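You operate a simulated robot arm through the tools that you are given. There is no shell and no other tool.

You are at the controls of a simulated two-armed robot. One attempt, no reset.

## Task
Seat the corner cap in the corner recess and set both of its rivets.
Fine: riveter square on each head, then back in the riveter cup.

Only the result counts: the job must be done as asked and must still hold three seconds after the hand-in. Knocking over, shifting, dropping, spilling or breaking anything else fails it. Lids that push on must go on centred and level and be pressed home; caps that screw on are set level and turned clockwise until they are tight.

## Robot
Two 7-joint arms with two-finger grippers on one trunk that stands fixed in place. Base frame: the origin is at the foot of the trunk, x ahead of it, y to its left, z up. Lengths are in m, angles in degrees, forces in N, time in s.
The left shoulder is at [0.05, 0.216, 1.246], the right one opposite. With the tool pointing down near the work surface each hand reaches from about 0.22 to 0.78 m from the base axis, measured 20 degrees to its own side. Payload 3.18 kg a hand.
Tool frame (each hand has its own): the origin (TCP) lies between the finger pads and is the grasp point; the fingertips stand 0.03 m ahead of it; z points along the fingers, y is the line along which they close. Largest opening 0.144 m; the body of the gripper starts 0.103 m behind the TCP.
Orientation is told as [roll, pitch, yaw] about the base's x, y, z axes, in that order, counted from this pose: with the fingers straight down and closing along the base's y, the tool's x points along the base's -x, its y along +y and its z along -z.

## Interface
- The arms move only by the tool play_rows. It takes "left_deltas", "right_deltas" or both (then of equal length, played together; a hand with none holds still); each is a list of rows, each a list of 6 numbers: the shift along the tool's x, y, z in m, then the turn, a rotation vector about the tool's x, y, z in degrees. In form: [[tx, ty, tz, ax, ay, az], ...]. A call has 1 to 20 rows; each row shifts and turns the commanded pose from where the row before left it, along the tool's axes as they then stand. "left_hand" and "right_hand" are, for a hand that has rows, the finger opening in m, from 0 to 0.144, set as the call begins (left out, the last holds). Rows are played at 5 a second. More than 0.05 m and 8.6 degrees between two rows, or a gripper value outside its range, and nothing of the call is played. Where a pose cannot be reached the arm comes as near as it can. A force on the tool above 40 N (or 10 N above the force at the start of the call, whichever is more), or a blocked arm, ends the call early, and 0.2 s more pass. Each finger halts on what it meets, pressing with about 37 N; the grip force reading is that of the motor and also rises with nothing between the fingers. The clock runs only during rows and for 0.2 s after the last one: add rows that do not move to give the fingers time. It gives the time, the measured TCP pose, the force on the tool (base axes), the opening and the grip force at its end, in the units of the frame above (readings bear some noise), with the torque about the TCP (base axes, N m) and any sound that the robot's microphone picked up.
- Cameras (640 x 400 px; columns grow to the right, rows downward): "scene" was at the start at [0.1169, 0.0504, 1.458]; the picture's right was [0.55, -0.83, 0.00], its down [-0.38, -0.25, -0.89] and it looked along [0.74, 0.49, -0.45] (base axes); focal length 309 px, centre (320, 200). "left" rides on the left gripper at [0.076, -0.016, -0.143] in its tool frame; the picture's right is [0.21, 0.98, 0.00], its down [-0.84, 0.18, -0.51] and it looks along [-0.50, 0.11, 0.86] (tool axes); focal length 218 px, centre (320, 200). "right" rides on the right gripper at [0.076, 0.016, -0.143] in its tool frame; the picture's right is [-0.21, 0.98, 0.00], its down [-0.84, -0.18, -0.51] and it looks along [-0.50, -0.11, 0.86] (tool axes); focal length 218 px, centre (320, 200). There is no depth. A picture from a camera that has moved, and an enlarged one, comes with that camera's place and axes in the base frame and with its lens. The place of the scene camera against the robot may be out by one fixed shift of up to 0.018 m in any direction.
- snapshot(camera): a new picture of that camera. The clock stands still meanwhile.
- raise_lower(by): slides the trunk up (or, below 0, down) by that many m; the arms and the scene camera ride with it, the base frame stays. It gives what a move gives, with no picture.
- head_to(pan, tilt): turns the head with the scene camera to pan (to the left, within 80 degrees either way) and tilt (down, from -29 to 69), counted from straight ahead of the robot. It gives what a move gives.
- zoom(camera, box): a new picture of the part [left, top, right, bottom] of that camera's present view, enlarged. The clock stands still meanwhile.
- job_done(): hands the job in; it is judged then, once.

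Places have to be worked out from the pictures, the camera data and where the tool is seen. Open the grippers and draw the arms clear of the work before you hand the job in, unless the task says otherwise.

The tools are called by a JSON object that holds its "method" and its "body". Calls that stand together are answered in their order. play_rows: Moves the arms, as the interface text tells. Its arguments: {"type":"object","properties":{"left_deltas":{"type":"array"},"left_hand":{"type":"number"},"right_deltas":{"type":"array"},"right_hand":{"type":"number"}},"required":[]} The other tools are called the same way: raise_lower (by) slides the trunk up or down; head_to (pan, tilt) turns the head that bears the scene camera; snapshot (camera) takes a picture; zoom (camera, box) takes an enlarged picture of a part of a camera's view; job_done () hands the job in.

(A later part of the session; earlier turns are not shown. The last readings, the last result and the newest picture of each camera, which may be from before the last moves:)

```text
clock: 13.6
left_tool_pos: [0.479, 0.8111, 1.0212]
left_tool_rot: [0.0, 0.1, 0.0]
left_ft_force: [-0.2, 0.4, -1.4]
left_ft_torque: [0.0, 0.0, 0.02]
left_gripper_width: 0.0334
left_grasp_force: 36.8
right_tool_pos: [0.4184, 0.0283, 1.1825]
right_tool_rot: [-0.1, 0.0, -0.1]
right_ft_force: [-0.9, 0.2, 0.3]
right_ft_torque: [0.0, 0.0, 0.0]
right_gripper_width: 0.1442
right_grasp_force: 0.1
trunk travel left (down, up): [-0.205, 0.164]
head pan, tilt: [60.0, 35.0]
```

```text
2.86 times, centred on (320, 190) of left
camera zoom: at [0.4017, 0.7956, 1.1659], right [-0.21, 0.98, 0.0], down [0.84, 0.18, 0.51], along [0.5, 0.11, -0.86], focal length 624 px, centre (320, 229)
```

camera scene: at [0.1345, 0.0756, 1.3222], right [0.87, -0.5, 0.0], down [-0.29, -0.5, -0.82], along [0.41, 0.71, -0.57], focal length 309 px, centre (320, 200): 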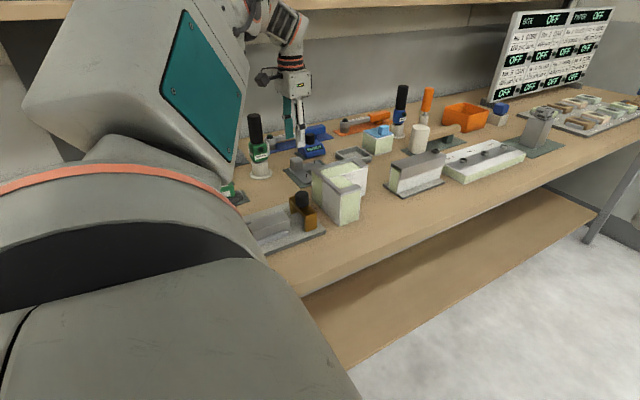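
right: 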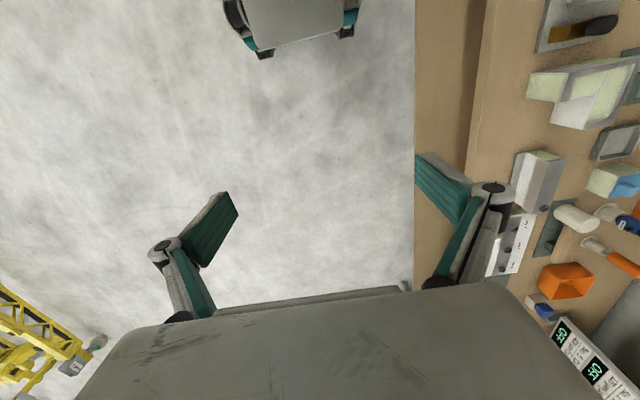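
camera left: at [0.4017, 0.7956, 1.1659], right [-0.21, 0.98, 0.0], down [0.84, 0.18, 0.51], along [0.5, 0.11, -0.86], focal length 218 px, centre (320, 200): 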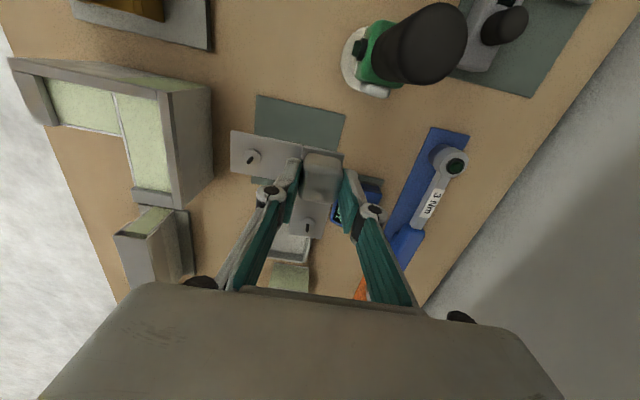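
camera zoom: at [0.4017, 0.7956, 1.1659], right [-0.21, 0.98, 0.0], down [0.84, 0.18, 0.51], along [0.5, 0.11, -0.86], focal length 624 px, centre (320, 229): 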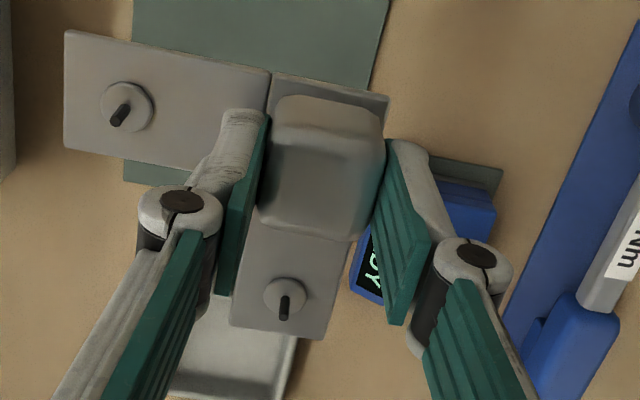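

Cap is level and firmly held. I move 0.05 m toward the block and take a close look at the recess beside the cap.

{"method": "play_rows", "body": {"left_deltas": [[0, -0.025, 0, 0, 0, 0], [0, -0.025, 0, 0, 0, 0], [0, 0, 0, 0, 0, 0]]}}

{"method": "snapshot", "body": {"camera": "left"}}

{"method": "zoom", "body": {"camera": "left", "box": [60, 40, 270, 220]}}

{"method": "zoom", "body": {"camera": "left", "box": [210, 110, 360, 250]}}

```text
clock: 14.4
left_tool_pos: [0.4792, 0.7607, 1.0213]
left_tool_rot: [0.1, 0.0, 0.0]
left_ft_force: [-0.8, -0.3, -1.9]
left_ft_torque: [0.01, 0.01, 0.02]
left_gripper_width: 0.0333
left_grasp_force: 36.6
right_tool_pos: [0.4189, 0.0287, 1.1821]
right_tool_rot: [0.1, 0.0, -0.1]
right_ft_force: [0.3, -0.2, 0.7]
right_ft_torque: [0.03, -0.01, 0.02]
right_gripper_width: 0.1439
right_grasp_force: 0.0
trunk travel left (down, up): [-0.205, 0.164]
head pan, tilt: [60.0, 35.0]
```

```text
taken
camera left: at [0.4006, 0.7449, 1.1651], right [-0.21, 0.98, 0.0], down [0.84, 0.18, 0.51], along [0.5, 0.11, -0.86], focal length 218 px, centre (320, 200)
```

left: 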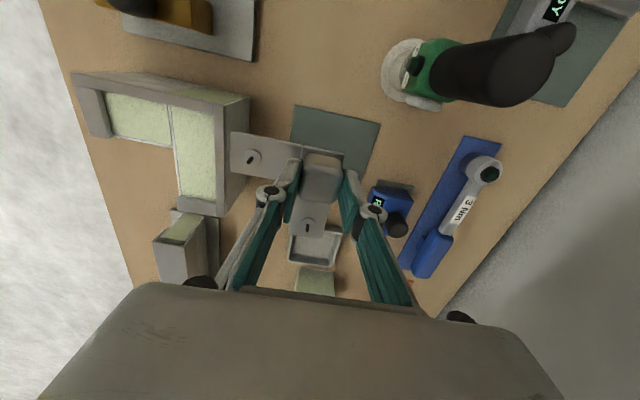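

```text
2.22 times, centred on (165, 130) of left
camera zoom: at [0.4006, 0.7449, 1.1651], right [-0.21, 0.98, 0.0], down [0.84, 0.18, 0.51], along [0.5, 0.11, -0.86], focal length 485 px, centre (664, 356)
```

zoom: 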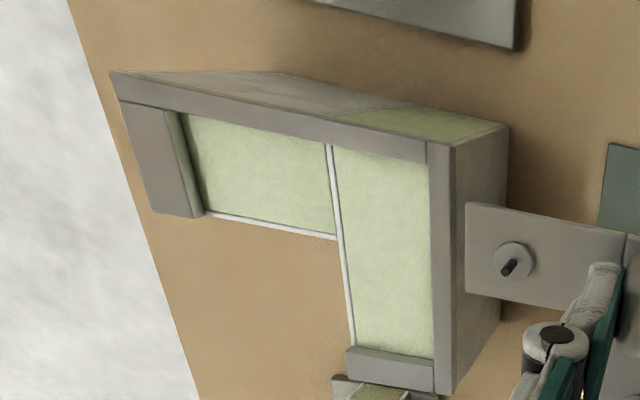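

```text
2.86 times, centred on (285, 180) of left
camera zoom: at [0.4006, 0.7449, 1.1651], right [-0.21, 0.98, 0.0], down [0.84, 0.18, 0.51], along [0.5, 0.11, -0.86], focal length 624 px, centre (420, 257)
```

zoom: 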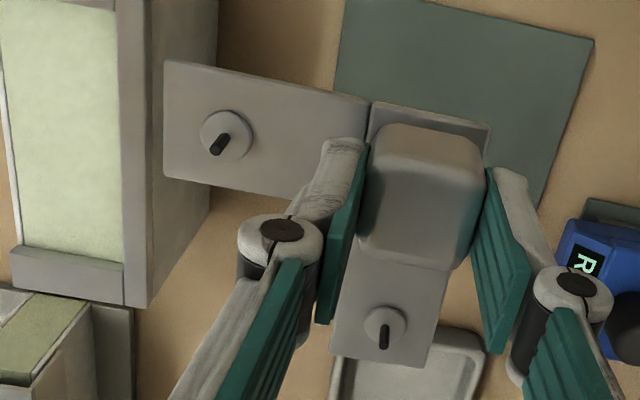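

{"method": "zoom", "body": {"camera": "left", "box": [165, 80, 265, 180]}}

{"method": "zoom", "body": {"camera": "left", "box": [165, 160, 235, 230]}}

{"method": "zoom", "body": {"camera": "left", "box": [65, 60, 165, 160]}}

```text
4.00 times, centred on (215, 130) of left
camera zoom: at [0.4006, 0.7449, 1.1651], right [-0.21, 0.98, 0.0], down [0.84, 0.18, 0.51], along [0.5, 0.11, -0.86], focal length 873 px, centre (740, 480)
```

zoom: 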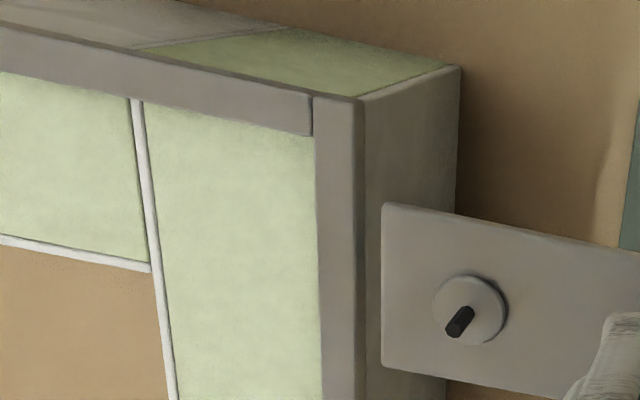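

```text
5.71 times, centred on (200, 195) of left
camera zoom: at [0.4006, 0.7449, 1.1651], right [-0.21, 0.98, 0.0], down [0.84, 0.18, 0.51], along [0.5, 0.11, -0.86], focal length 1247 px, centre (1006, 229)
```

zoom: 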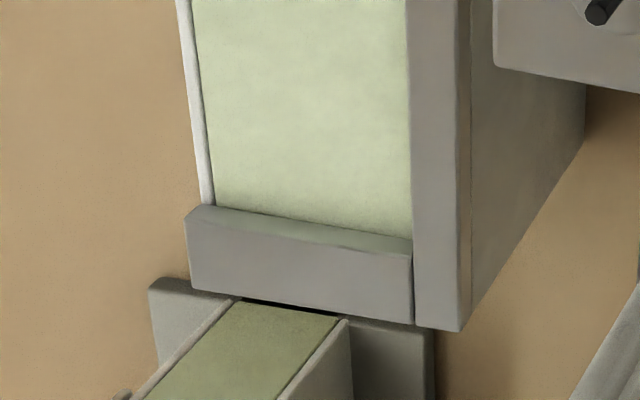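

```text
4.00 times, centred on (115, 110) of left
camera zoom: at [0.4006, 0.7449, 1.1651], right [-0.21, 0.98, 0.0], down [0.84, 0.18, 0.51], along [0.5, 0.11, -0.86], focal length 873 px, centre (1140, 560)
```

zoom: 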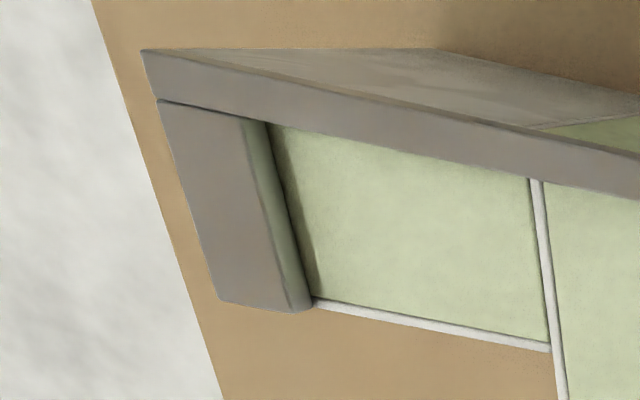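

The recess measures ~0.10 m per arm with ~5 mm depth. I move the cap laterally over the recess (Δx≈+0.002, Δy≈−0.130), still above the rim.

{"method": "play_rows", "body": {"left_deltas": [[-0.0005, -0.0325, 0, 0, 0, 0], [-0.0005, -0.0325, 0, 0, 0, 0], [-0.0005, -0.0325, 0, 0, 0, 0], [-0.0005, -0.0325, 0, 0, 0, 0], [0, 0, 0, 0, 0, 0]]}}

{"method": "snapshot", "body": {"camera": "left"}}

{"method": "zoom", "body": {"camera": "left", "box": [210, 110, 360, 250]}}

{"method": "zoom", "body": {"camera": "scene", "box": [280, 100, 420, 240]}}

```text
clock: 15.6
left_tool_pos: [0.4817, 0.6323, 1.0191]
left_tool_rot: [0.0, 0.0, -0.1]
left_ft_force: [0.3, 0.4, -1.7]
left_ft_torque: [-0.02, 0.0, 0.01]
left_gripper_width: 0.0334
left_grasp_force: 36.9
right_tool_pos: [0.4181, 0.0284, 1.1827]
right_tool_rot: [0.0, 0.0, -0.1]
right_ft_force: [0.0, -0.5, -1.2]
right_ft_torque: [0.0, 0.01, -0.01]
right_gripper_width: 0.1441
right_grasp_force: 0.2
trunk travel left (down, up): [-0.205, 0.164]
head pan, tilt: [60.0, 35.0]
```

```text
taken
camera left: at [0.4033, 0.6168, 1.1645], right [-0.21, 0.98, 0.0], down [0.84, 0.18, 0.51], along [0.5, 0.11, -0.86], focal length 218 px, centre (320, 200)
```

left: 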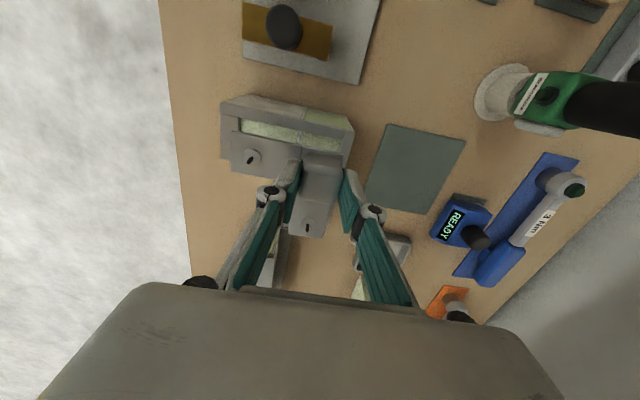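

```text
2.86 times, centred on (285, 180) of left
camera zoom: at [0.4033, 0.6168, 1.1645], right [-0.21, 0.98, 0.0], down [0.84, 0.18, 0.51], along [0.5, 0.11, -0.86], focal length 624 px, centre (420, 257)
```

zoom: 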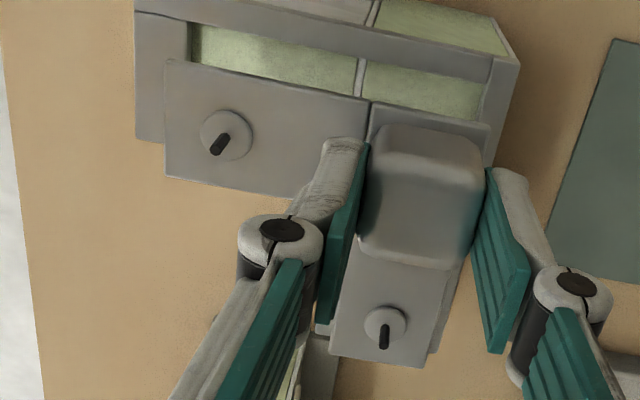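

```text
2.86 times, centred on (350, 170) of scene
camera zoom: at [0.1362, 0.076, 1.3216], right [0.87, -0.5, 0.0], down [-0.29, -0.5, -0.82], along [0.41, 0.71, -0.57], focal length 883 px, centre (234, 286)
```

zoom: 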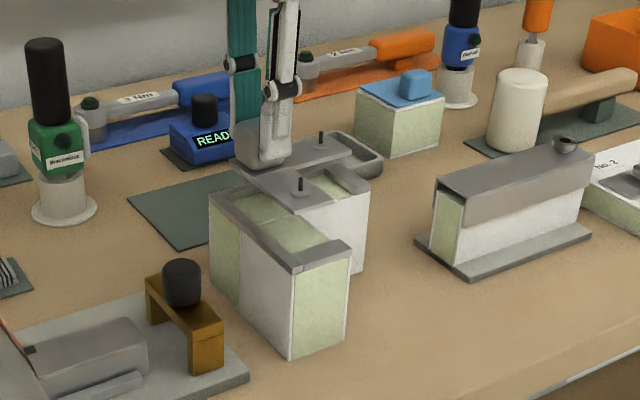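

{"method": "play_rows", "body": {"left_deltas": [[0, 0, 0.01, 0, 0, 0], [0, 0, 0.01, 0, 0, 0], [0, 0, 0, 0, 0, 0]]}}

{"method": "snapshot", "body": {"camera": "left"}}

{"method": "zoom", "body": {"camera": "left", "box": [210, 110, 360, 250]}}

{"method": "zoom", "body": {"camera": "scene", "box": [295, 130, 385, 230]}}

```text
clock: 16.4
left_tool_pos: [0.4831, 0.6324, 1.0001]
left_tool_rot: [0.0, 0.0, 0.0]
left_ft_force: [0.6, 0.1, -1.7]
left_ft_torque: [0.03, 0.02, 0.02]
left_gripper_width: 0.0333
left_grasp_force: 37.7
right_tool_pos: [0.418, 0.0288, 1.1828]
right_tool_rot: [0.1, 0.0, 0.0]
right_ft_force: [1.2, 0.4, -0.2]
right_ft_torque: [-0.01, 0.01, -0.01]
right_gripper_width: 0.144
right_grasp_force: 0.0
trunk travel left (down, up): [-0.205, 0.164]
head pan, tilt: [60.0, 35.0]
```

```text
taken
camera left: at [0.4038, 0.6164, 1.1451], right [-0.21, 0.98, 0.0], down [0.84, 0.18, 0.51], along [0.5, 0.11, -0.86], focal length 218 px, centre (320, 200)
```

left: 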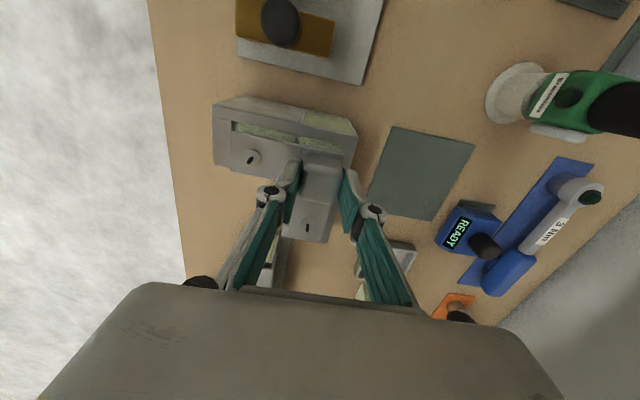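

```text
2.86 times, centred on (285, 180) of left
camera zoom: at [0.4038, 0.6164, 1.1451], right [-0.21, 0.98, 0.0], down [0.84, 0.18, 0.51], along [0.5, 0.11, -0.86], focal length 624 px, centre (420, 257)
```

zoom: 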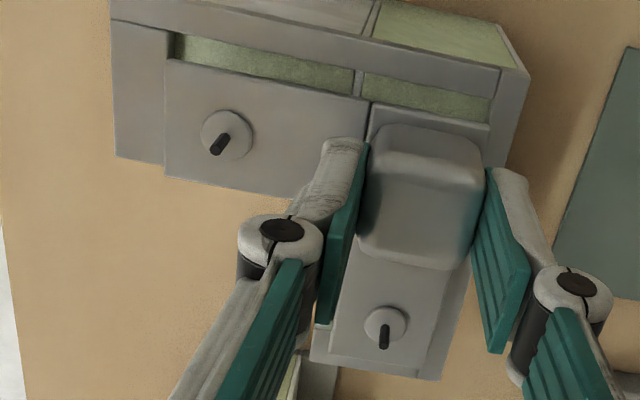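

```text
4.00 times, centred on (340, 180) of scene
camera zoom: at [0.1358, 0.0759, 1.3217], right [0.87, -0.5, 0.0], down [-0.29, -0.5, -0.82], along [0.41, 0.71, -0.57], focal length 1236 px, centre (240, 280)
```

zoom: 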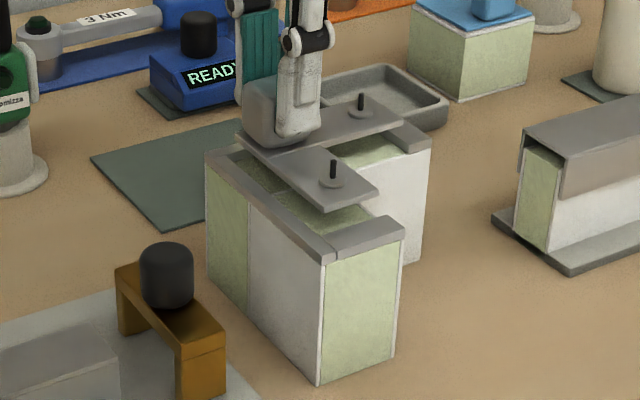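

Cap sits nearly centred: about 4.5 mm gap on the x sides, 3/6 mm on the y sides. I shift y by −0.0015 and lower 0.010, then check again.

{"method": "play_rows", "body": {"left_deltas": [[0, -0.0015, 0.005, 0, 0, 0], [0, 0, 0.005, 0, 0, 0], [0, 0, 0, 0, 0, 0]]}}

{"method": "snapshot", "body": {"camera": "left"}}

{"method": "zoom", "body": {"camera": "left", "box": [200, 95, 360, 245]}}

{"method": "zoom", "body": {"camera": "scene", "box": [310, 140, 380, 220]}}

```text
clock: 17.2
left_tool_pos: [0.4825, 0.6305, 0.9905]
left_tool_rot: [0.0, 0.0, 0.0]
left_ft_force: [0.1, -0.1, -1.4]
left_ft_torque: [0.04, 0.03, 0.0]
left_gripper_width: 0.0332
left_grasp_force: 37.2
right_tool_pos: [0.4184, 0.0287, 1.1807]
right_tool_rot: [0.0, -0.1, -0.1]
right_ft_force: [0.3, 1.5, 1.2]
right_ft_torque: [-0.01, -0.01, -0.03]
right_gripper_width: 0.1439
right_grasp_force: 0.1
trunk travel left (down, up): [-0.205, 0.164]
head pan, tilt: [60.0, 35.0]
```

```text
taken
camera left: at [0.4038, 0.6145, 1.1356], right [-0.21, 0.98, 0.0], down [0.84, 0.18, 0.51], along [0.5, 0.11, -0.86], focal length 218 px, centre (320, 200)
```

left: 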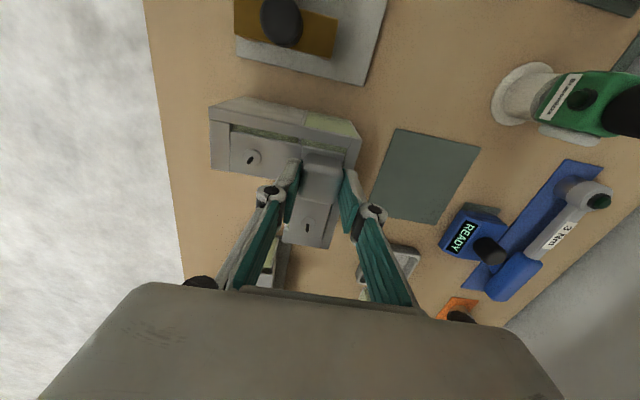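

```text
2.67 times, centred on (280, 170) of left
camera zoom: at [0.4038, 0.6145, 1.1356], right [-0.21, 0.98, 0.0], down [0.84, 0.18, 0.51], along [0.5, 0.11, -0.86], focal length 582 px, centre (427, 280)
```

zoom: 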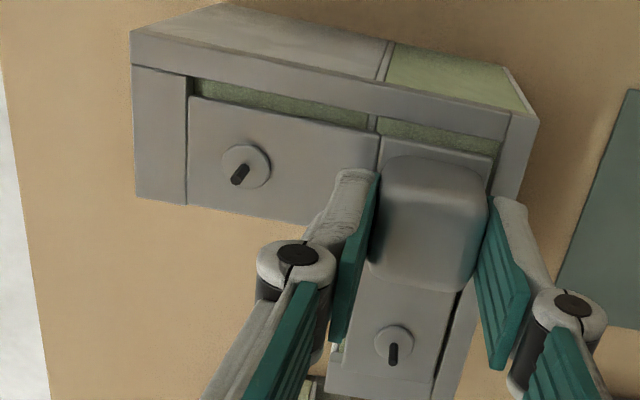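

```text
5.00 times, centred on (345, 180) of scene
camera zoom: at [0.1359, 0.0759, 1.3217], right [0.87, -0.5, 0.0], down [-0.29, -0.5, -0.82], along [0.41, 0.71, -0.57], focal length 1544 px, centre (195, 300)
```

zoom: 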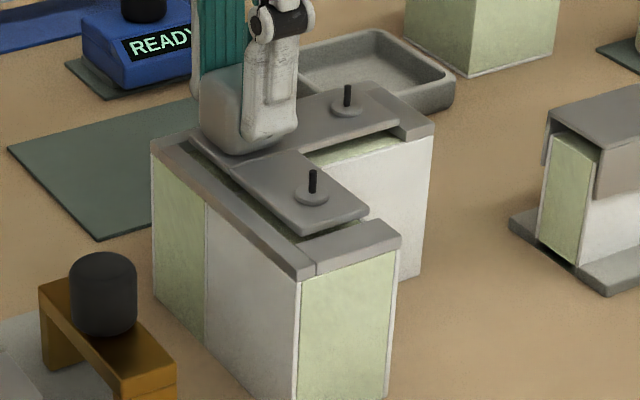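

{"method": "zoom", "body": {"camera": "left", "box": [270, 190, 350, 260]}}

{"method": "zoom", "body": {"camera": "left", "box": [205, 95, 285, 185]}}

{"method": "zoom", "body": {"camera": "left", "box": [285, 105, 365, 175]}}

```text
5.71 times, centred on (310, 225) of left
camera zoom: at [0.4038, 0.6145, 1.1356], right [-0.21, 0.98, 0.0], down [0.84, 0.18, 0.51], along [0.5, 0.11, -0.86], focal length 1247 px, centre (377, 57)
```

zoom: 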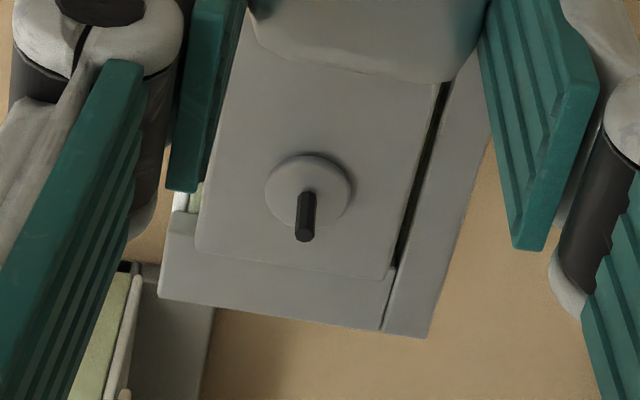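

```text
4.44 times, centred on (245, 140) of left
camera zoom: at [0.4038, 0.6145, 1.1356], right [-0.21, 0.98, 0.0], down [0.84, 0.18, 0.51], along [0.5, 0.11, -0.86], focal length 970 px, centre (653, 467)
```

zoom: 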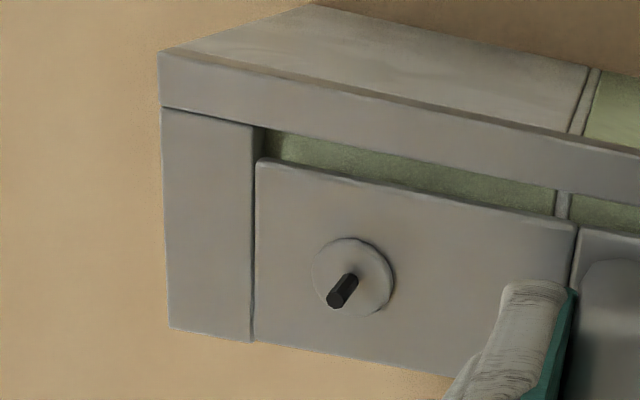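

```text
5.71 times, centred on (325, 140) of left
camera zoom: at [0.4038, 0.6145, 1.1356], right [-0.21, 0.98, 0.0], down [0.84, 0.18, 0.51], along [0.5, 0.11, -0.86], focal length 1247 px, centre (291, 543)
```

zoom: 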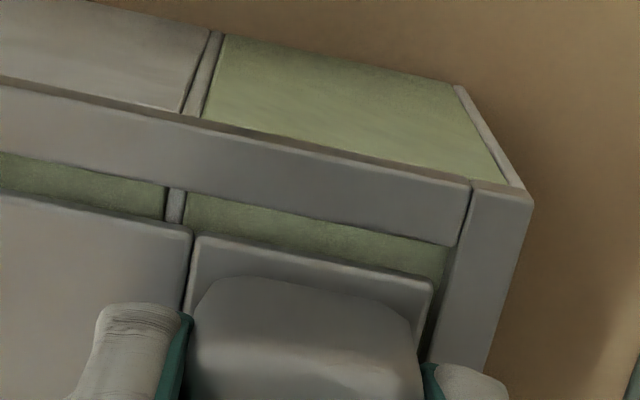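

Gaps around the cap are about 3–4 mm on every side and the edges are parallel. I make a tiny centring shift and lower slowly, watching force.

{"method": "play_rows", "body": {"left_deltas": [[-0.0004, -0.0008, 0.002, 0, 0, 0], [0, 0, 0.002, 0, 0, 0], [0, 0, 0.002, 0, 0, 0], [0, 0, 0, 0, 0, 0]]}}

{"method": "zoom", "body": {"camera": "left", "box": [200, 95, 360, 245]}}

{"method": "zoom", "body": {"camera": "scene", "box": [310, 140, 380, 220]}}

```text
clock: 18.2
left_tool_pos: [0.4812, 0.6294, 0.9862]
left_tool_rot: [0.1, -0.2, -0.1]
left_ft_force: [-0.7, 3.1, 12.3]
left_ft_torque: [0.15, -1.08, 0.27]
left_gripper_width: 0.0334
left_grasp_force: 37.1
right_tool_pos: [0.4169, 0.0276, 1.1836]
right_tool_rot: [0.1, 0.0, -0.1]
right_ft_force: [-0.4, 0.3, 0.3]
right_ft_torque: [0.02, -0.01, -0.02]
right_gripper_width: 0.144
right_grasp_force: 0.1
trunk travel left (down, up): [-0.205, 0.164]
head pan, tilt: [60.0, 35.0]
```

```text
2.67 times, centred on (280, 170) of left
camera zoom: at [0.4033, 0.6131, 1.1308], right [-0.21, 0.98, 0.0], down [0.84, 0.18, 0.51], along [0.5, 0.11, -0.86], focal length 582 px, centre (427, 280)
```

zoom: 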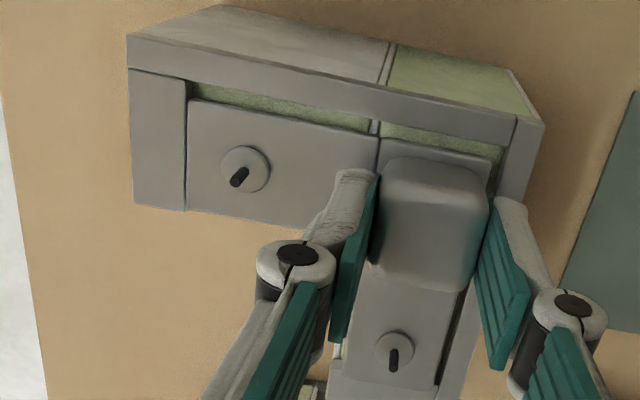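

```text
5.00 times, centred on (345, 180) of scene
camera zoom: at [0.1348, 0.0752, 1.3219], right [0.87, -0.5, 0.0], down [-0.29, -0.5, -0.82], along [0.41, 0.71, -0.57], focal length 1544 px, centre (195, 300)
```

zoom: 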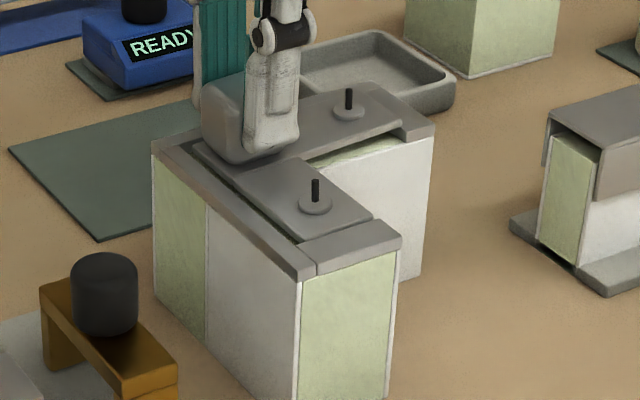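

Contact of ~12 N with a torque that puts it at the +x end of the cap (0.08 m ahead): it is resting on the +x stub. I lift 4 mm, shift −x by 3.2 mm and look again.

{"method": "play_rows", "body": {"left_deltas": [[0, 0, -0.004, 0, 0, 0], [0.0032, 0.0004, 0, 0, 0, 0], [0, 0, 0, 0, 0, 0]]}}

{"method": "zoom", "body": {"camera": "left", "box": [200, 95, 360, 245]}}

{"method": "zoom", "body": {"camera": "scene", "box": [310, 140, 380, 220]}}

{"method": "zoom", "body": {"camera": "left", "box": [270, 190, 350, 260]}}

```text
clock: 19.0
left_tool_pos: [0.4781, 0.6289, 0.9888]
left_tool_rot: [-0.1, 0.1, 0.0]
left_ft_force: [-0.1, 0.0, -1.5]
left_ft_torque: [0.0, 0.03, -0.01]
left_gripper_width: 0.0334
left_grasp_force: 37.1
right_tool_pos: [0.4182, 0.028, 1.1829]
right_tool_rot: [0.0, 0.0, -0.1]
right_ft_force: [0.0, 0.0, 0.0]
right_ft_torque: [-0.03, -0.03, 0.02]
right_gripper_width: 0.1443
right_grasp_force: 0.1
trunk travel left (down, up): [-0.205, 0.164]
head pan, tilt: [60.0, 35.0]
```

```text
2.67 times, centred on (280, 170) of left
camera zoom: at [0.4007, 0.6135, 1.1331], right [-0.21, 0.98, 0.0], down [0.84, 0.18, 0.51], along [0.5, 0.1, -0.86], focal length 582 px, centre (427, 280)
```

zoom: 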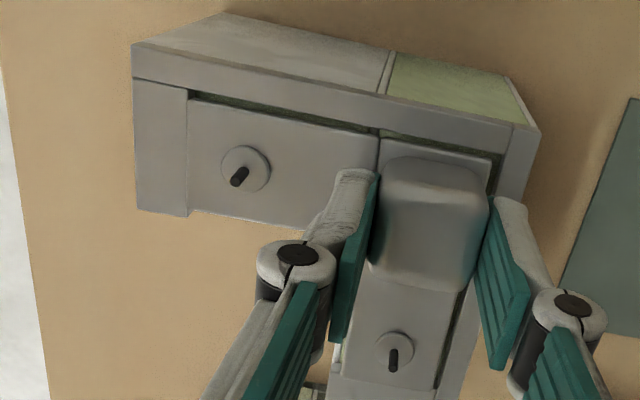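

```text
5.00 times, centred on (345, 180) of scene
camera zoom: at [0.1361, 0.0759, 1.3216], right [0.87, -0.5, 0.0], down [-0.29, -0.5, -0.82], along [0.41, 0.71, -0.57], focal length 1544 px, centre (195, 300)
```

zoom: 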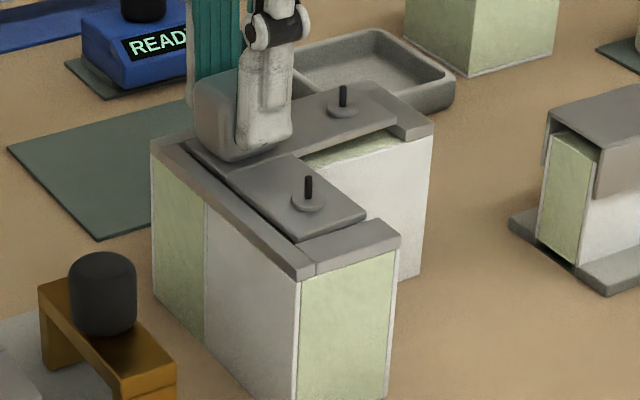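

```text
5.71 times, centred on (310, 225) of left
camera zoom: at [0.4007, 0.6135, 1.1331], right [-0.21, 0.98, 0.0], down [0.84, 0.18, 0.51], along [0.5, 0.1, -0.86], focal length 1247 px, centre (377, 57)
```

zoom: 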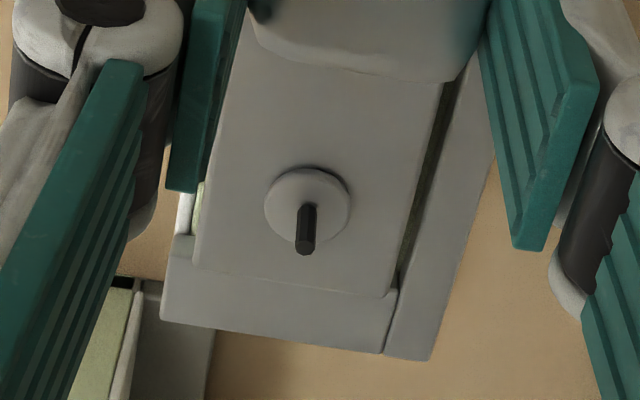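

The contact tilted the cap a bit in the grip (+x end up ≈2.5°, seen from shifted pin-2/edge pixels). I rotate the hand +2.5° about tool y to level it, raising 2 mm, and re-check.

{"method": "play_rows", "body": {"left_deltas": [[0, 0, -0.002, 0, 1.25, 0], [0, 0, 0, 0, 1.25, 0], [0, 0, 0, 0, 0, 0]]}}

{"method": "zoom", "body": {"camera": "left", "box": [200, 95, 360, 245]}}

{"method": "zoom", "body": {"camera": "scene", "box": [310, 140, 380, 220]}}

{"method": "zoom", "body": {"camera": "left", "box": [270, 190, 350, 260]}}

```text
clock: 19.8
left_tool_pos: [0.4787, 0.6293, 0.9907]
left_tool_rot: [0.0, 2.5, 0.0]
left_ft_force: [-0.3, 0.0, -2.4]
left_ft_torque: [0.0, -0.01, -0.01]
left_gripper_width: 0.0332
left_grasp_force: 37.0
right_tool_pos: [0.4172, 0.0294, 1.1824]
right_tool_rot: [0.0, 0.0, 0.0]
right_ft_force: [0.1, -0.1, 0.5]
right_ft_torque: [-0.02, -0.01, 0.0]
right_gripper_width: 0.1441
right_grasp_force: 0.0
trunk travel left (down, up): [-0.205, 0.164]
head pan, tilt: [60.0, 35.0]
```

```text
2.67 times, centred on (280, 170) of left
camera zoom: at [0.4072, 0.6135, 1.1387], right [-0.21, 0.98, 0.01], down [0.86, 0.18, 0.47], along [0.46, 0.11, -0.88], focal length 582 px, centre (427, 280)
```

zoom: 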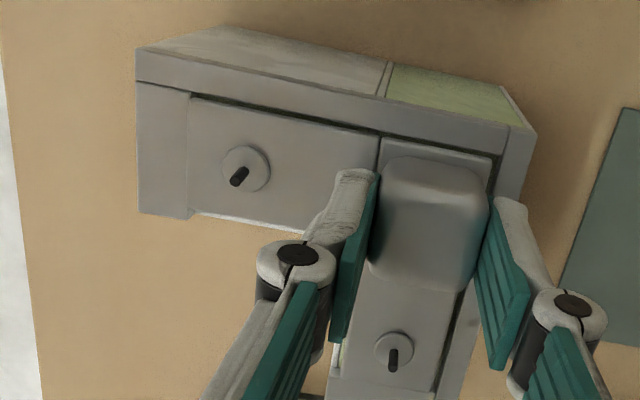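

```text
5.00 times, centred on (345, 180) of scene
camera zoom: at [0.1359, 0.0759, 1.3217], right [0.87, -0.5, 0.0], down [-0.29, -0.5, -0.82], along [0.41, 0.71, -0.57], focal length 1544 px, centre (195, 300)
```

zoom: 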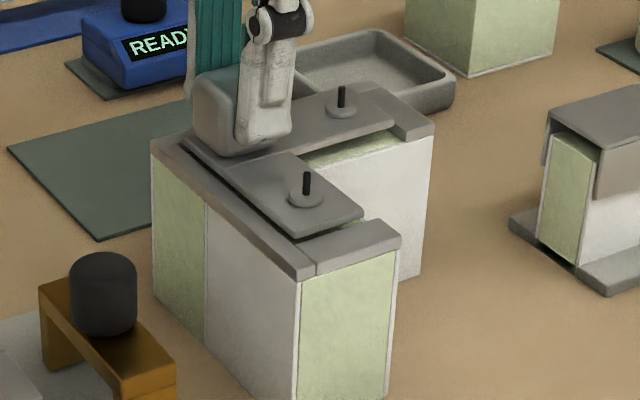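

```text
5.71 times, centred on (310, 225) of left
camera zoom: at [0.4072, 0.6135, 1.1387], right [-0.21, 0.98, 0.01], down [0.86, 0.18, 0.47], along [0.46, 0.11, -0.88], focal length 1247 px, centre (377, 57)
```

zoom: 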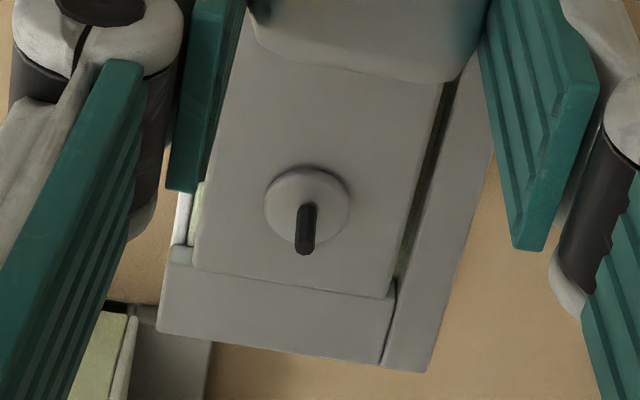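

Cap is level again and centred within the recess by calculation (≈2 mm gap each side). Lowering slowly in 1.5 mm steps.

{"method": "play_rows", "body": {"left_deltas": [[0, 0, 0.0015, 0, 0, 0], [0, 0, 0.0015, 0, 0, 0], [0, 0, 0, 0, 0, 0]]}}

{"method": "zoom", "body": {"camera": "left", "box": [200, 95, 360, 245]}}

{"method": "zoom", "body": {"camera": "scene", "box": [310, 140, 380, 220]}}

```text
clock: 20.6
left_tool_pos: [0.4784, 0.6293, 0.986]
left_tool_rot: [0.0, 2.4, 0.0]
left_ft_force: [0.2, 0.0, -1.3]
left_ft_torque: [-0.02, 0.04, -0.01]
left_gripper_width: 0.0334
left_grasp_force: 37.0
right_tool_pos: [0.4172, 0.0282, 1.1817]
right_tool_rot: [0.0, 0.0, 0.1]
right_ft_force: [-0.5, -0.6, 0.6]
right_ft_torque: [-0.01, -0.02, 0.0]
right_gripper_width: 0.1444
right_grasp_force: 0.0
trunk travel left (down, up): [-0.205, 0.164]
head pan, tilt: [60.0, 35.0]
```

```text
2.67 times, centred on (280, 170) of left
camera zoom: at [0.4069, 0.613, 1.1357], right [-0.21, 0.98, 0.01], down [0.86, 0.18, 0.47], along [0.46, 0.11, -0.88], focal length 582 px, centre (427, 280)
```

zoom: 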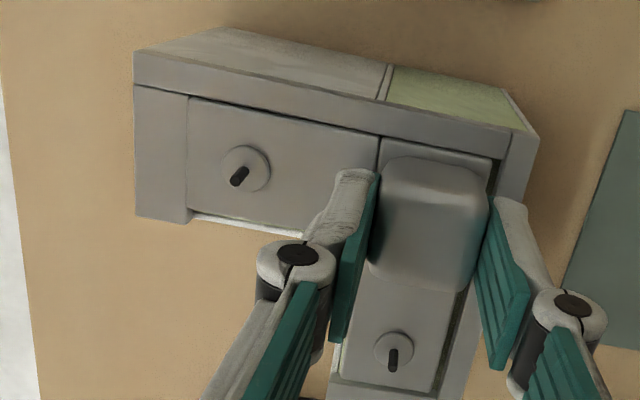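

```text
5.00 times, centred on (345, 180) of scene
camera zoom: at [0.1359, 0.076, 1.3217], right [0.87, -0.5, 0.0], down [-0.29, -0.5, -0.82], along [0.41, 0.71, -0.57], focal length 1544 px, centre (195, 300)
```

zoom: 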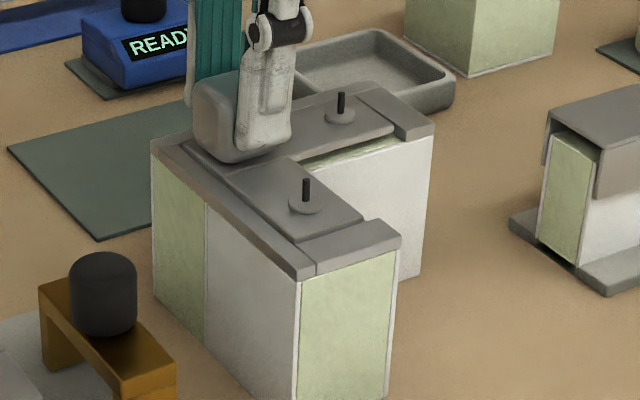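

No contact yet, cap edges lie just inside the bars. Continue lowering.

{"method": "play_rows", "body": {"left_deltas": [[0, 0, 0.0015, 0, 0, 0], [0, 0, 0.0015, 0, 0, 0], [0, 0, 0, 0, 0, 0]]}}

{"method": "zoom", "body": {"camera": "left", "box": [200, 95, 360, 245]}}

{"method": "zoom", "body": {"camera": "scene", "box": [310, 140, 380, 220]}}

```text
clock: 21.4
left_tool_pos: [0.4795, 0.6288, 0.9848]
left_tool_rot: [0.1, 2.6, 0.0]
left_ft_force: [1.7, -0.2, -1.4]
left_ft_torque: [-0.02, -0.03, -0.02]
left_gripper_width: 0.0333
left_grasp_force: 37.0
right_tool_pos: [0.4184, 0.0291, 1.1825]
right_tool_rot: [-0.1, 0.0, 0.0]
right_ft_force: [-0.9, 0.7, 0.0]
right_ft_torque: [-0.01, -0.04, 0.01]
right_gripper_width: 0.1441
right_grasp_force: 0.1
trunk travel left (down, up): [-0.205, 0.164]
head pan, tilt: [60.0, 35.0]
```

```text
2.67 times, centred on (280, 170) of left
camera zoom: at [0.4069, 0.6132, 1.1324], right [-0.21, 0.98, 0.01], down [0.86, 0.18, 0.47], along [0.46, 0.11, -0.88], focal length 582 px, centre (427, 280)
```

zoom: 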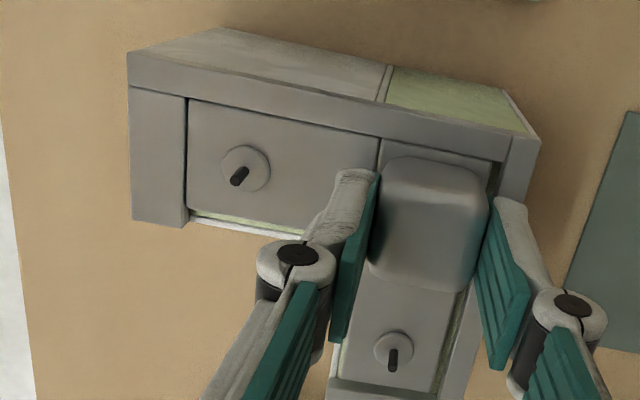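

```text
5.00 times, centred on (345, 180) of scene
camera zoom: at [0.136, 0.0759, 1.3217], right [0.87, -0.5, 0.0], down [-0.29, -0.5, -0.82], along [0.41, 0.71, -0.57], focal length 1544 px, centre (195, 300)
```

zoom: 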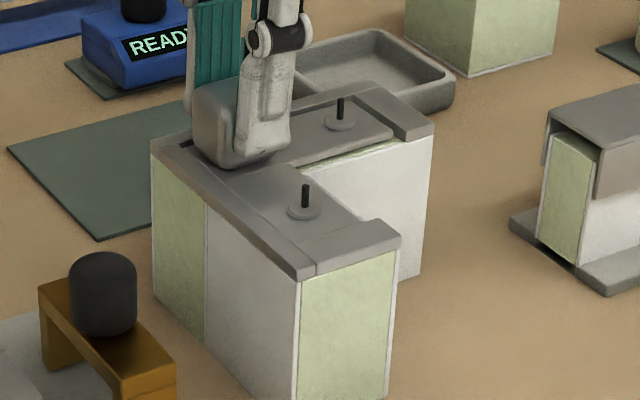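

Cap is now dropping into the recess with no resistance. Continue in 1 mm steps until contact.

{"method": "play_rows", "body": {"left_deltas": [[0, 0, 0.001, 0, 0, 0], [0, 0, 0.001, 0, 0, 0], [0, 0, 0, 0, 0, 0]]}}

{"method": "zoom", "body": {"camera": "scene", "box": [310, 140, 380, 220]}}

```text
clock: 22.2
left_tool_pos: [0.4783, 0.6287, 0.9819]
left_tool_rot: [0.0, 2.5, 0.0]
left_ft_force: [-1.7, -0.1, 2.1]
left_ft_torque: [-0.03, 0.09, -0.01]
left_gripper_width: 0.033
left_grasp_force: 37.1
right_tool_pos: [0.4176, 0.0288, 1.1829]
right_tool_rot: [0.0, 0.0, 0.0]
right_ft_force: [0.1, -0.4, -0.1]
right_ft_torque: [0.0, 0.05, 0.0]
right_gripper_width: 0.1439
right_grasp_force: 0.0
trunk travel left (down, up): [-0.205, 0.164]
head pan, tilt: [60.0, 35.0]
```

```text
5.00 times, centred on (345, 180) of scene
camera zoom: at [0.1356, 0.0757, 1.3218], right [0.87, -0.5, 0.0], down [-0.29, -0.5, -0.82], along [0.41, 0.71, -0.57], focal length 1544 px, centre (195, 300)
```

zoom: 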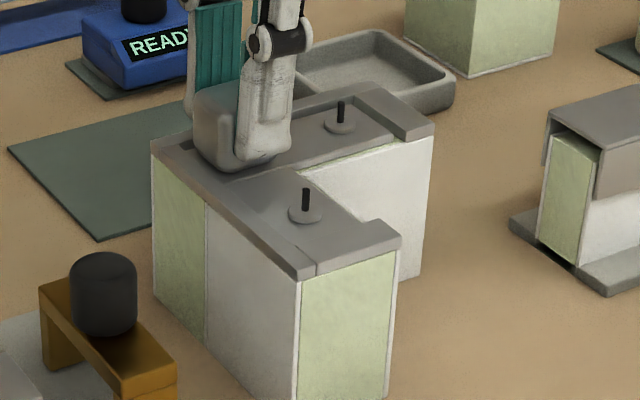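

{"method": "play_rows", "body": {"left_deltas": [[0, 0, 0.001, 0, 0, 0], [0, 0, 0.001, 0, 0, 0], [0, 0, 0, 0, 0, 0]]}}

{"method": "zoom", "body": {"camera": "left", "box": [200, 95, 360, 245]}}

{"method": "zoom", "body": {"camera": "scene", "box": [310, 140, 380, 220]}}

```text
clock: 23.0
left_tool_pos: [0.479, 0.6288, 0.983]
left_tool_rot: [0.1, 2.3, -0.1]
left_ft_force: [3.6, 3.2, 14.8]
left_ft_torque: [-0.09, 0.16, 0.11]
left_gripper_width: 0.0332
left_grasp_force: 36.6
right_tool_pos: [0.4176, 0.0279, 1.1834]
right_tool_rot: [0.0, 0.1, 0.0]
right_ft_force: [0.1, 0.6, -0.1]
right_ft_torque: [-0.01, 0.0, 0.01]
right_gripper_width: 0.144
right_grasp_force: 0.0
trunk travel left (down, up): [-0.205, 0.164]
head pan, tilt: [60.0, 35.0]
```

```text
2.67 times, centred on (280, 170) of left
camera zoom: at [0.4061, 0.6125, 1.1305], right [-0.21, 0.98, 0.01], down [0.86, 0.18, 0.47], along [0.46, 0.11, -0.88], focal length 582 px, centre (427, 280)
```

zoom: 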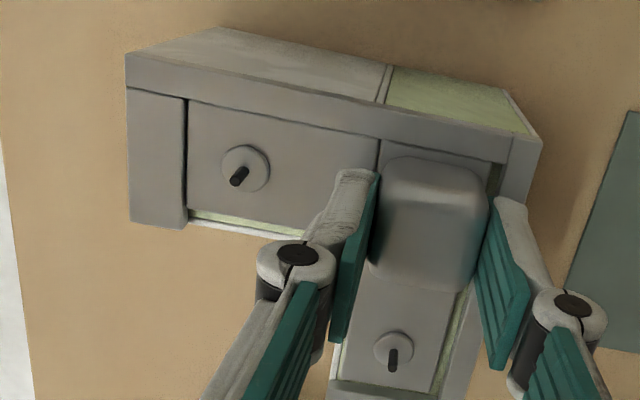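

```text
5.00 times, centred on (345, 180) of scene
camera zoom: at [0.1351, 0.0749, 1.322], right [0.87, -0.5, 0.0], down [-0.29, -0.5, -0.82], along [0.41, 0.71, -0.57], focal length 1544 px, centre (195, 300)
```

zoom: 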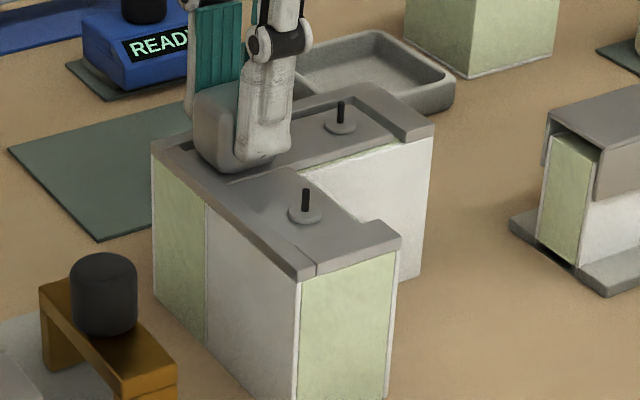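

Contact ≈16 N centred at the cap's −x edge: that edge is on the recess floor and the cap lies inside the bars. I relax 1 mm and open the fingers to let it settle flat.

{"method": "play_rows", "body": {"left_deltas": [[0, 0, -0.001, 0, 0, 0], [0, 0, 0, 0, 0, 0], [0, 0, 0, 0, 0, 0], [0, 0, 0, 0, 0, 0]], "left_hand": 0.05}}

{"method": "zoom", "body": {"camera": "left", "box": [200, 95, 360, 245]}}

{"method": "zoom", "body": {"camera": "scene", "box": [310, 140, 380, 220]}}

```text
clock: 24.0
left_tool_pos: [0.4768, 0.6301, 0.9815]
left_tool_rot: [0.0, 2.5, 0.0]
left_ft_force: [0.2, -0.3, -1.2]
left_ft_torque: [-0.03, -0.02, 0.0]
left_gripper_width: 0.05
left_grasp_force: 0.0
right_tool_pos: [0.4178, 0.0288, 1.1825]
right_tool_rot: [0.0, 0.0, 0.0]
right_ft_force: [-0.4, 0.5, -0.3]
right_ft_torque: [0.0, -0.01, 0.0]
right_gripper_width: 0.144
right_grasp_force: 0.0
trunk travel left (down, up): [-0.205, 0.164]
head pan, tilt: [60.0, 35.0]
```

```text
2.67 times, centred on (280, 170) of left
camera zoom: at [0.4064, 0.6135, 1.1299], right [-0.21, 0.98, 0.01], down [0.86, 0.18, 0.47], along [0.46, 0.11, -0.88], focal length 582 px, centre (427, 280)
```

zoom: 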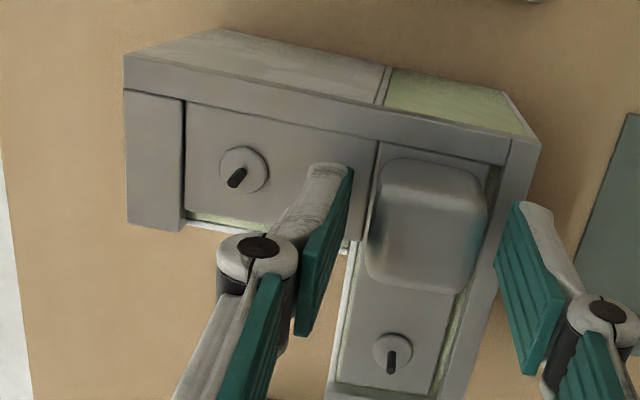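

```text
5.00 times, centred on (345, 180) of scene
camera zoom: at [0.1358, 0.0759, 1.3217], right [0.87, -0.5, 0.0], down [-0.29, -0.5, -0.82], along [0.41, 0.71, -0.57], focal length 1544 px, centre (195, 300)
```

zoom: 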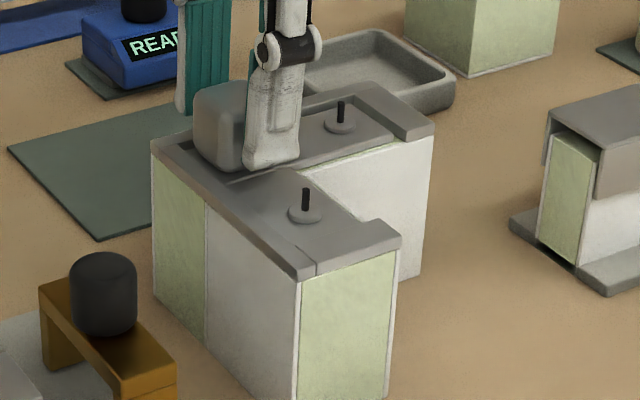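

Released. I raise the hand, level it again and inspect the seating from above.

{"method": "play_rows", "body": {"left_deltas": [[0, 0, -0.02, 0, 0, 0], [0, 0, -0.02, 0, 0, 0], [0, 0, -0.02, 0, -1.25, 0], [0, 0, -0.02, 0, -1.25, 0], [0, 0, 0, 0, 0, 0]]}}

{"method": "snapshot", "body": {"camera": "left"}}

{"method": "zoom", "body": {"camera": "left", "box": [220, 80, 360, 230]}}

{"method": "zoom", "body": {"camera": "scene", "box": [310, 140, 380, 220]}}

```text
clock: 25.2
left_tool_pos: [0.4803, 0.6295, 1.0607]
left_tool_rot: [0.1, 0.0, 0.0]
left_ft_force: [-0.2, 0.3, 0.0]
left_ft_torque: [-0.03, 0.0, 0.02]
left_gripper_width: 0.0503
left_grasp_force: 0.0
right_tool_pos: [0.4185, 0.0278, 1.182]
right_tool_rot: [0.0, 0.0, -0.1]
right_ft_force: [0.7, 0.1, -0.2]
right_ft_torque: [-0.01, 0.01, 0.0]
right_gripper_width: 0.144
right_grasp_force: 0.1
trunk travel left (down, up): [-0.205, 0.164]
head pan, tilt: [60.0, 35.0]
```

```text
taken
camera left: at [0.4022, 0.6135, 1.2062], right [-0.21, 0.98, 0.0], down [0.84, 0.18, 0.51], along [0.5, 0.11, -0.86], focal length 218 px, centre (320, 200)
```

left: 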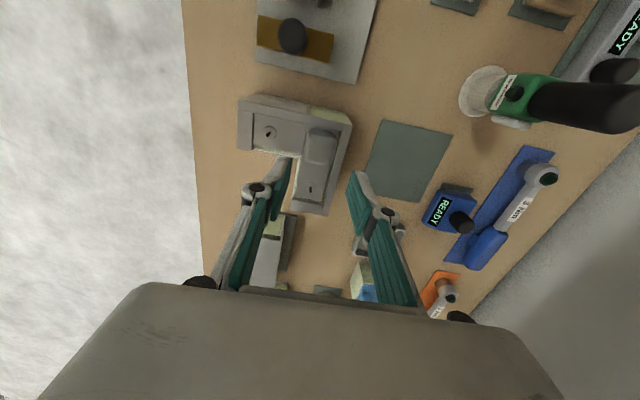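

```text
2.67 times, centred on (290, 155) of left
camera zoom: at [0.4022, 0.6135, 1.2062], right [-0.21, 0.98, 0.0], down [0.84, 0.18, 0.51], along [0.5, 0.11, -0.86], focal length 582 px, centre (400, 320)
```

zoom: 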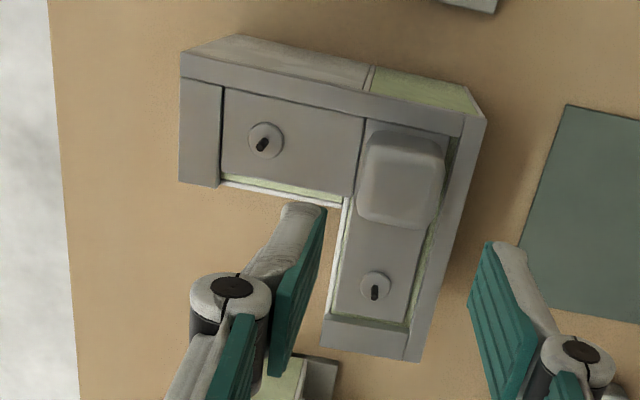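

```text
5.00 times, centred on (345, 180) of scene
camera zoom: at [0.1361, 0.076, 1.3216], right [0.87, -0.5, 0.0], down [-0.29, -0.5, -0.82], along [0.41, 0.71, -0.57], focal length 1544 px, centre (195, 300)
```

zoom: 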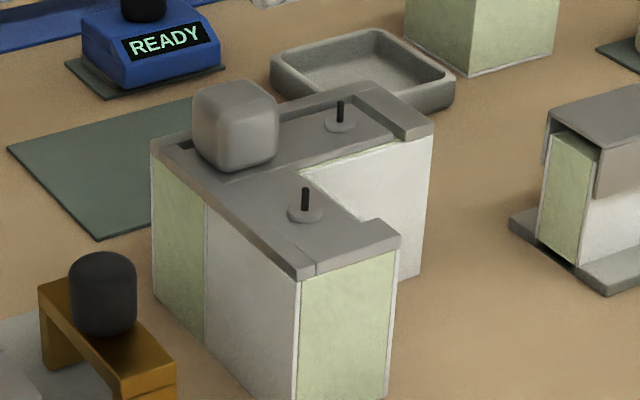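

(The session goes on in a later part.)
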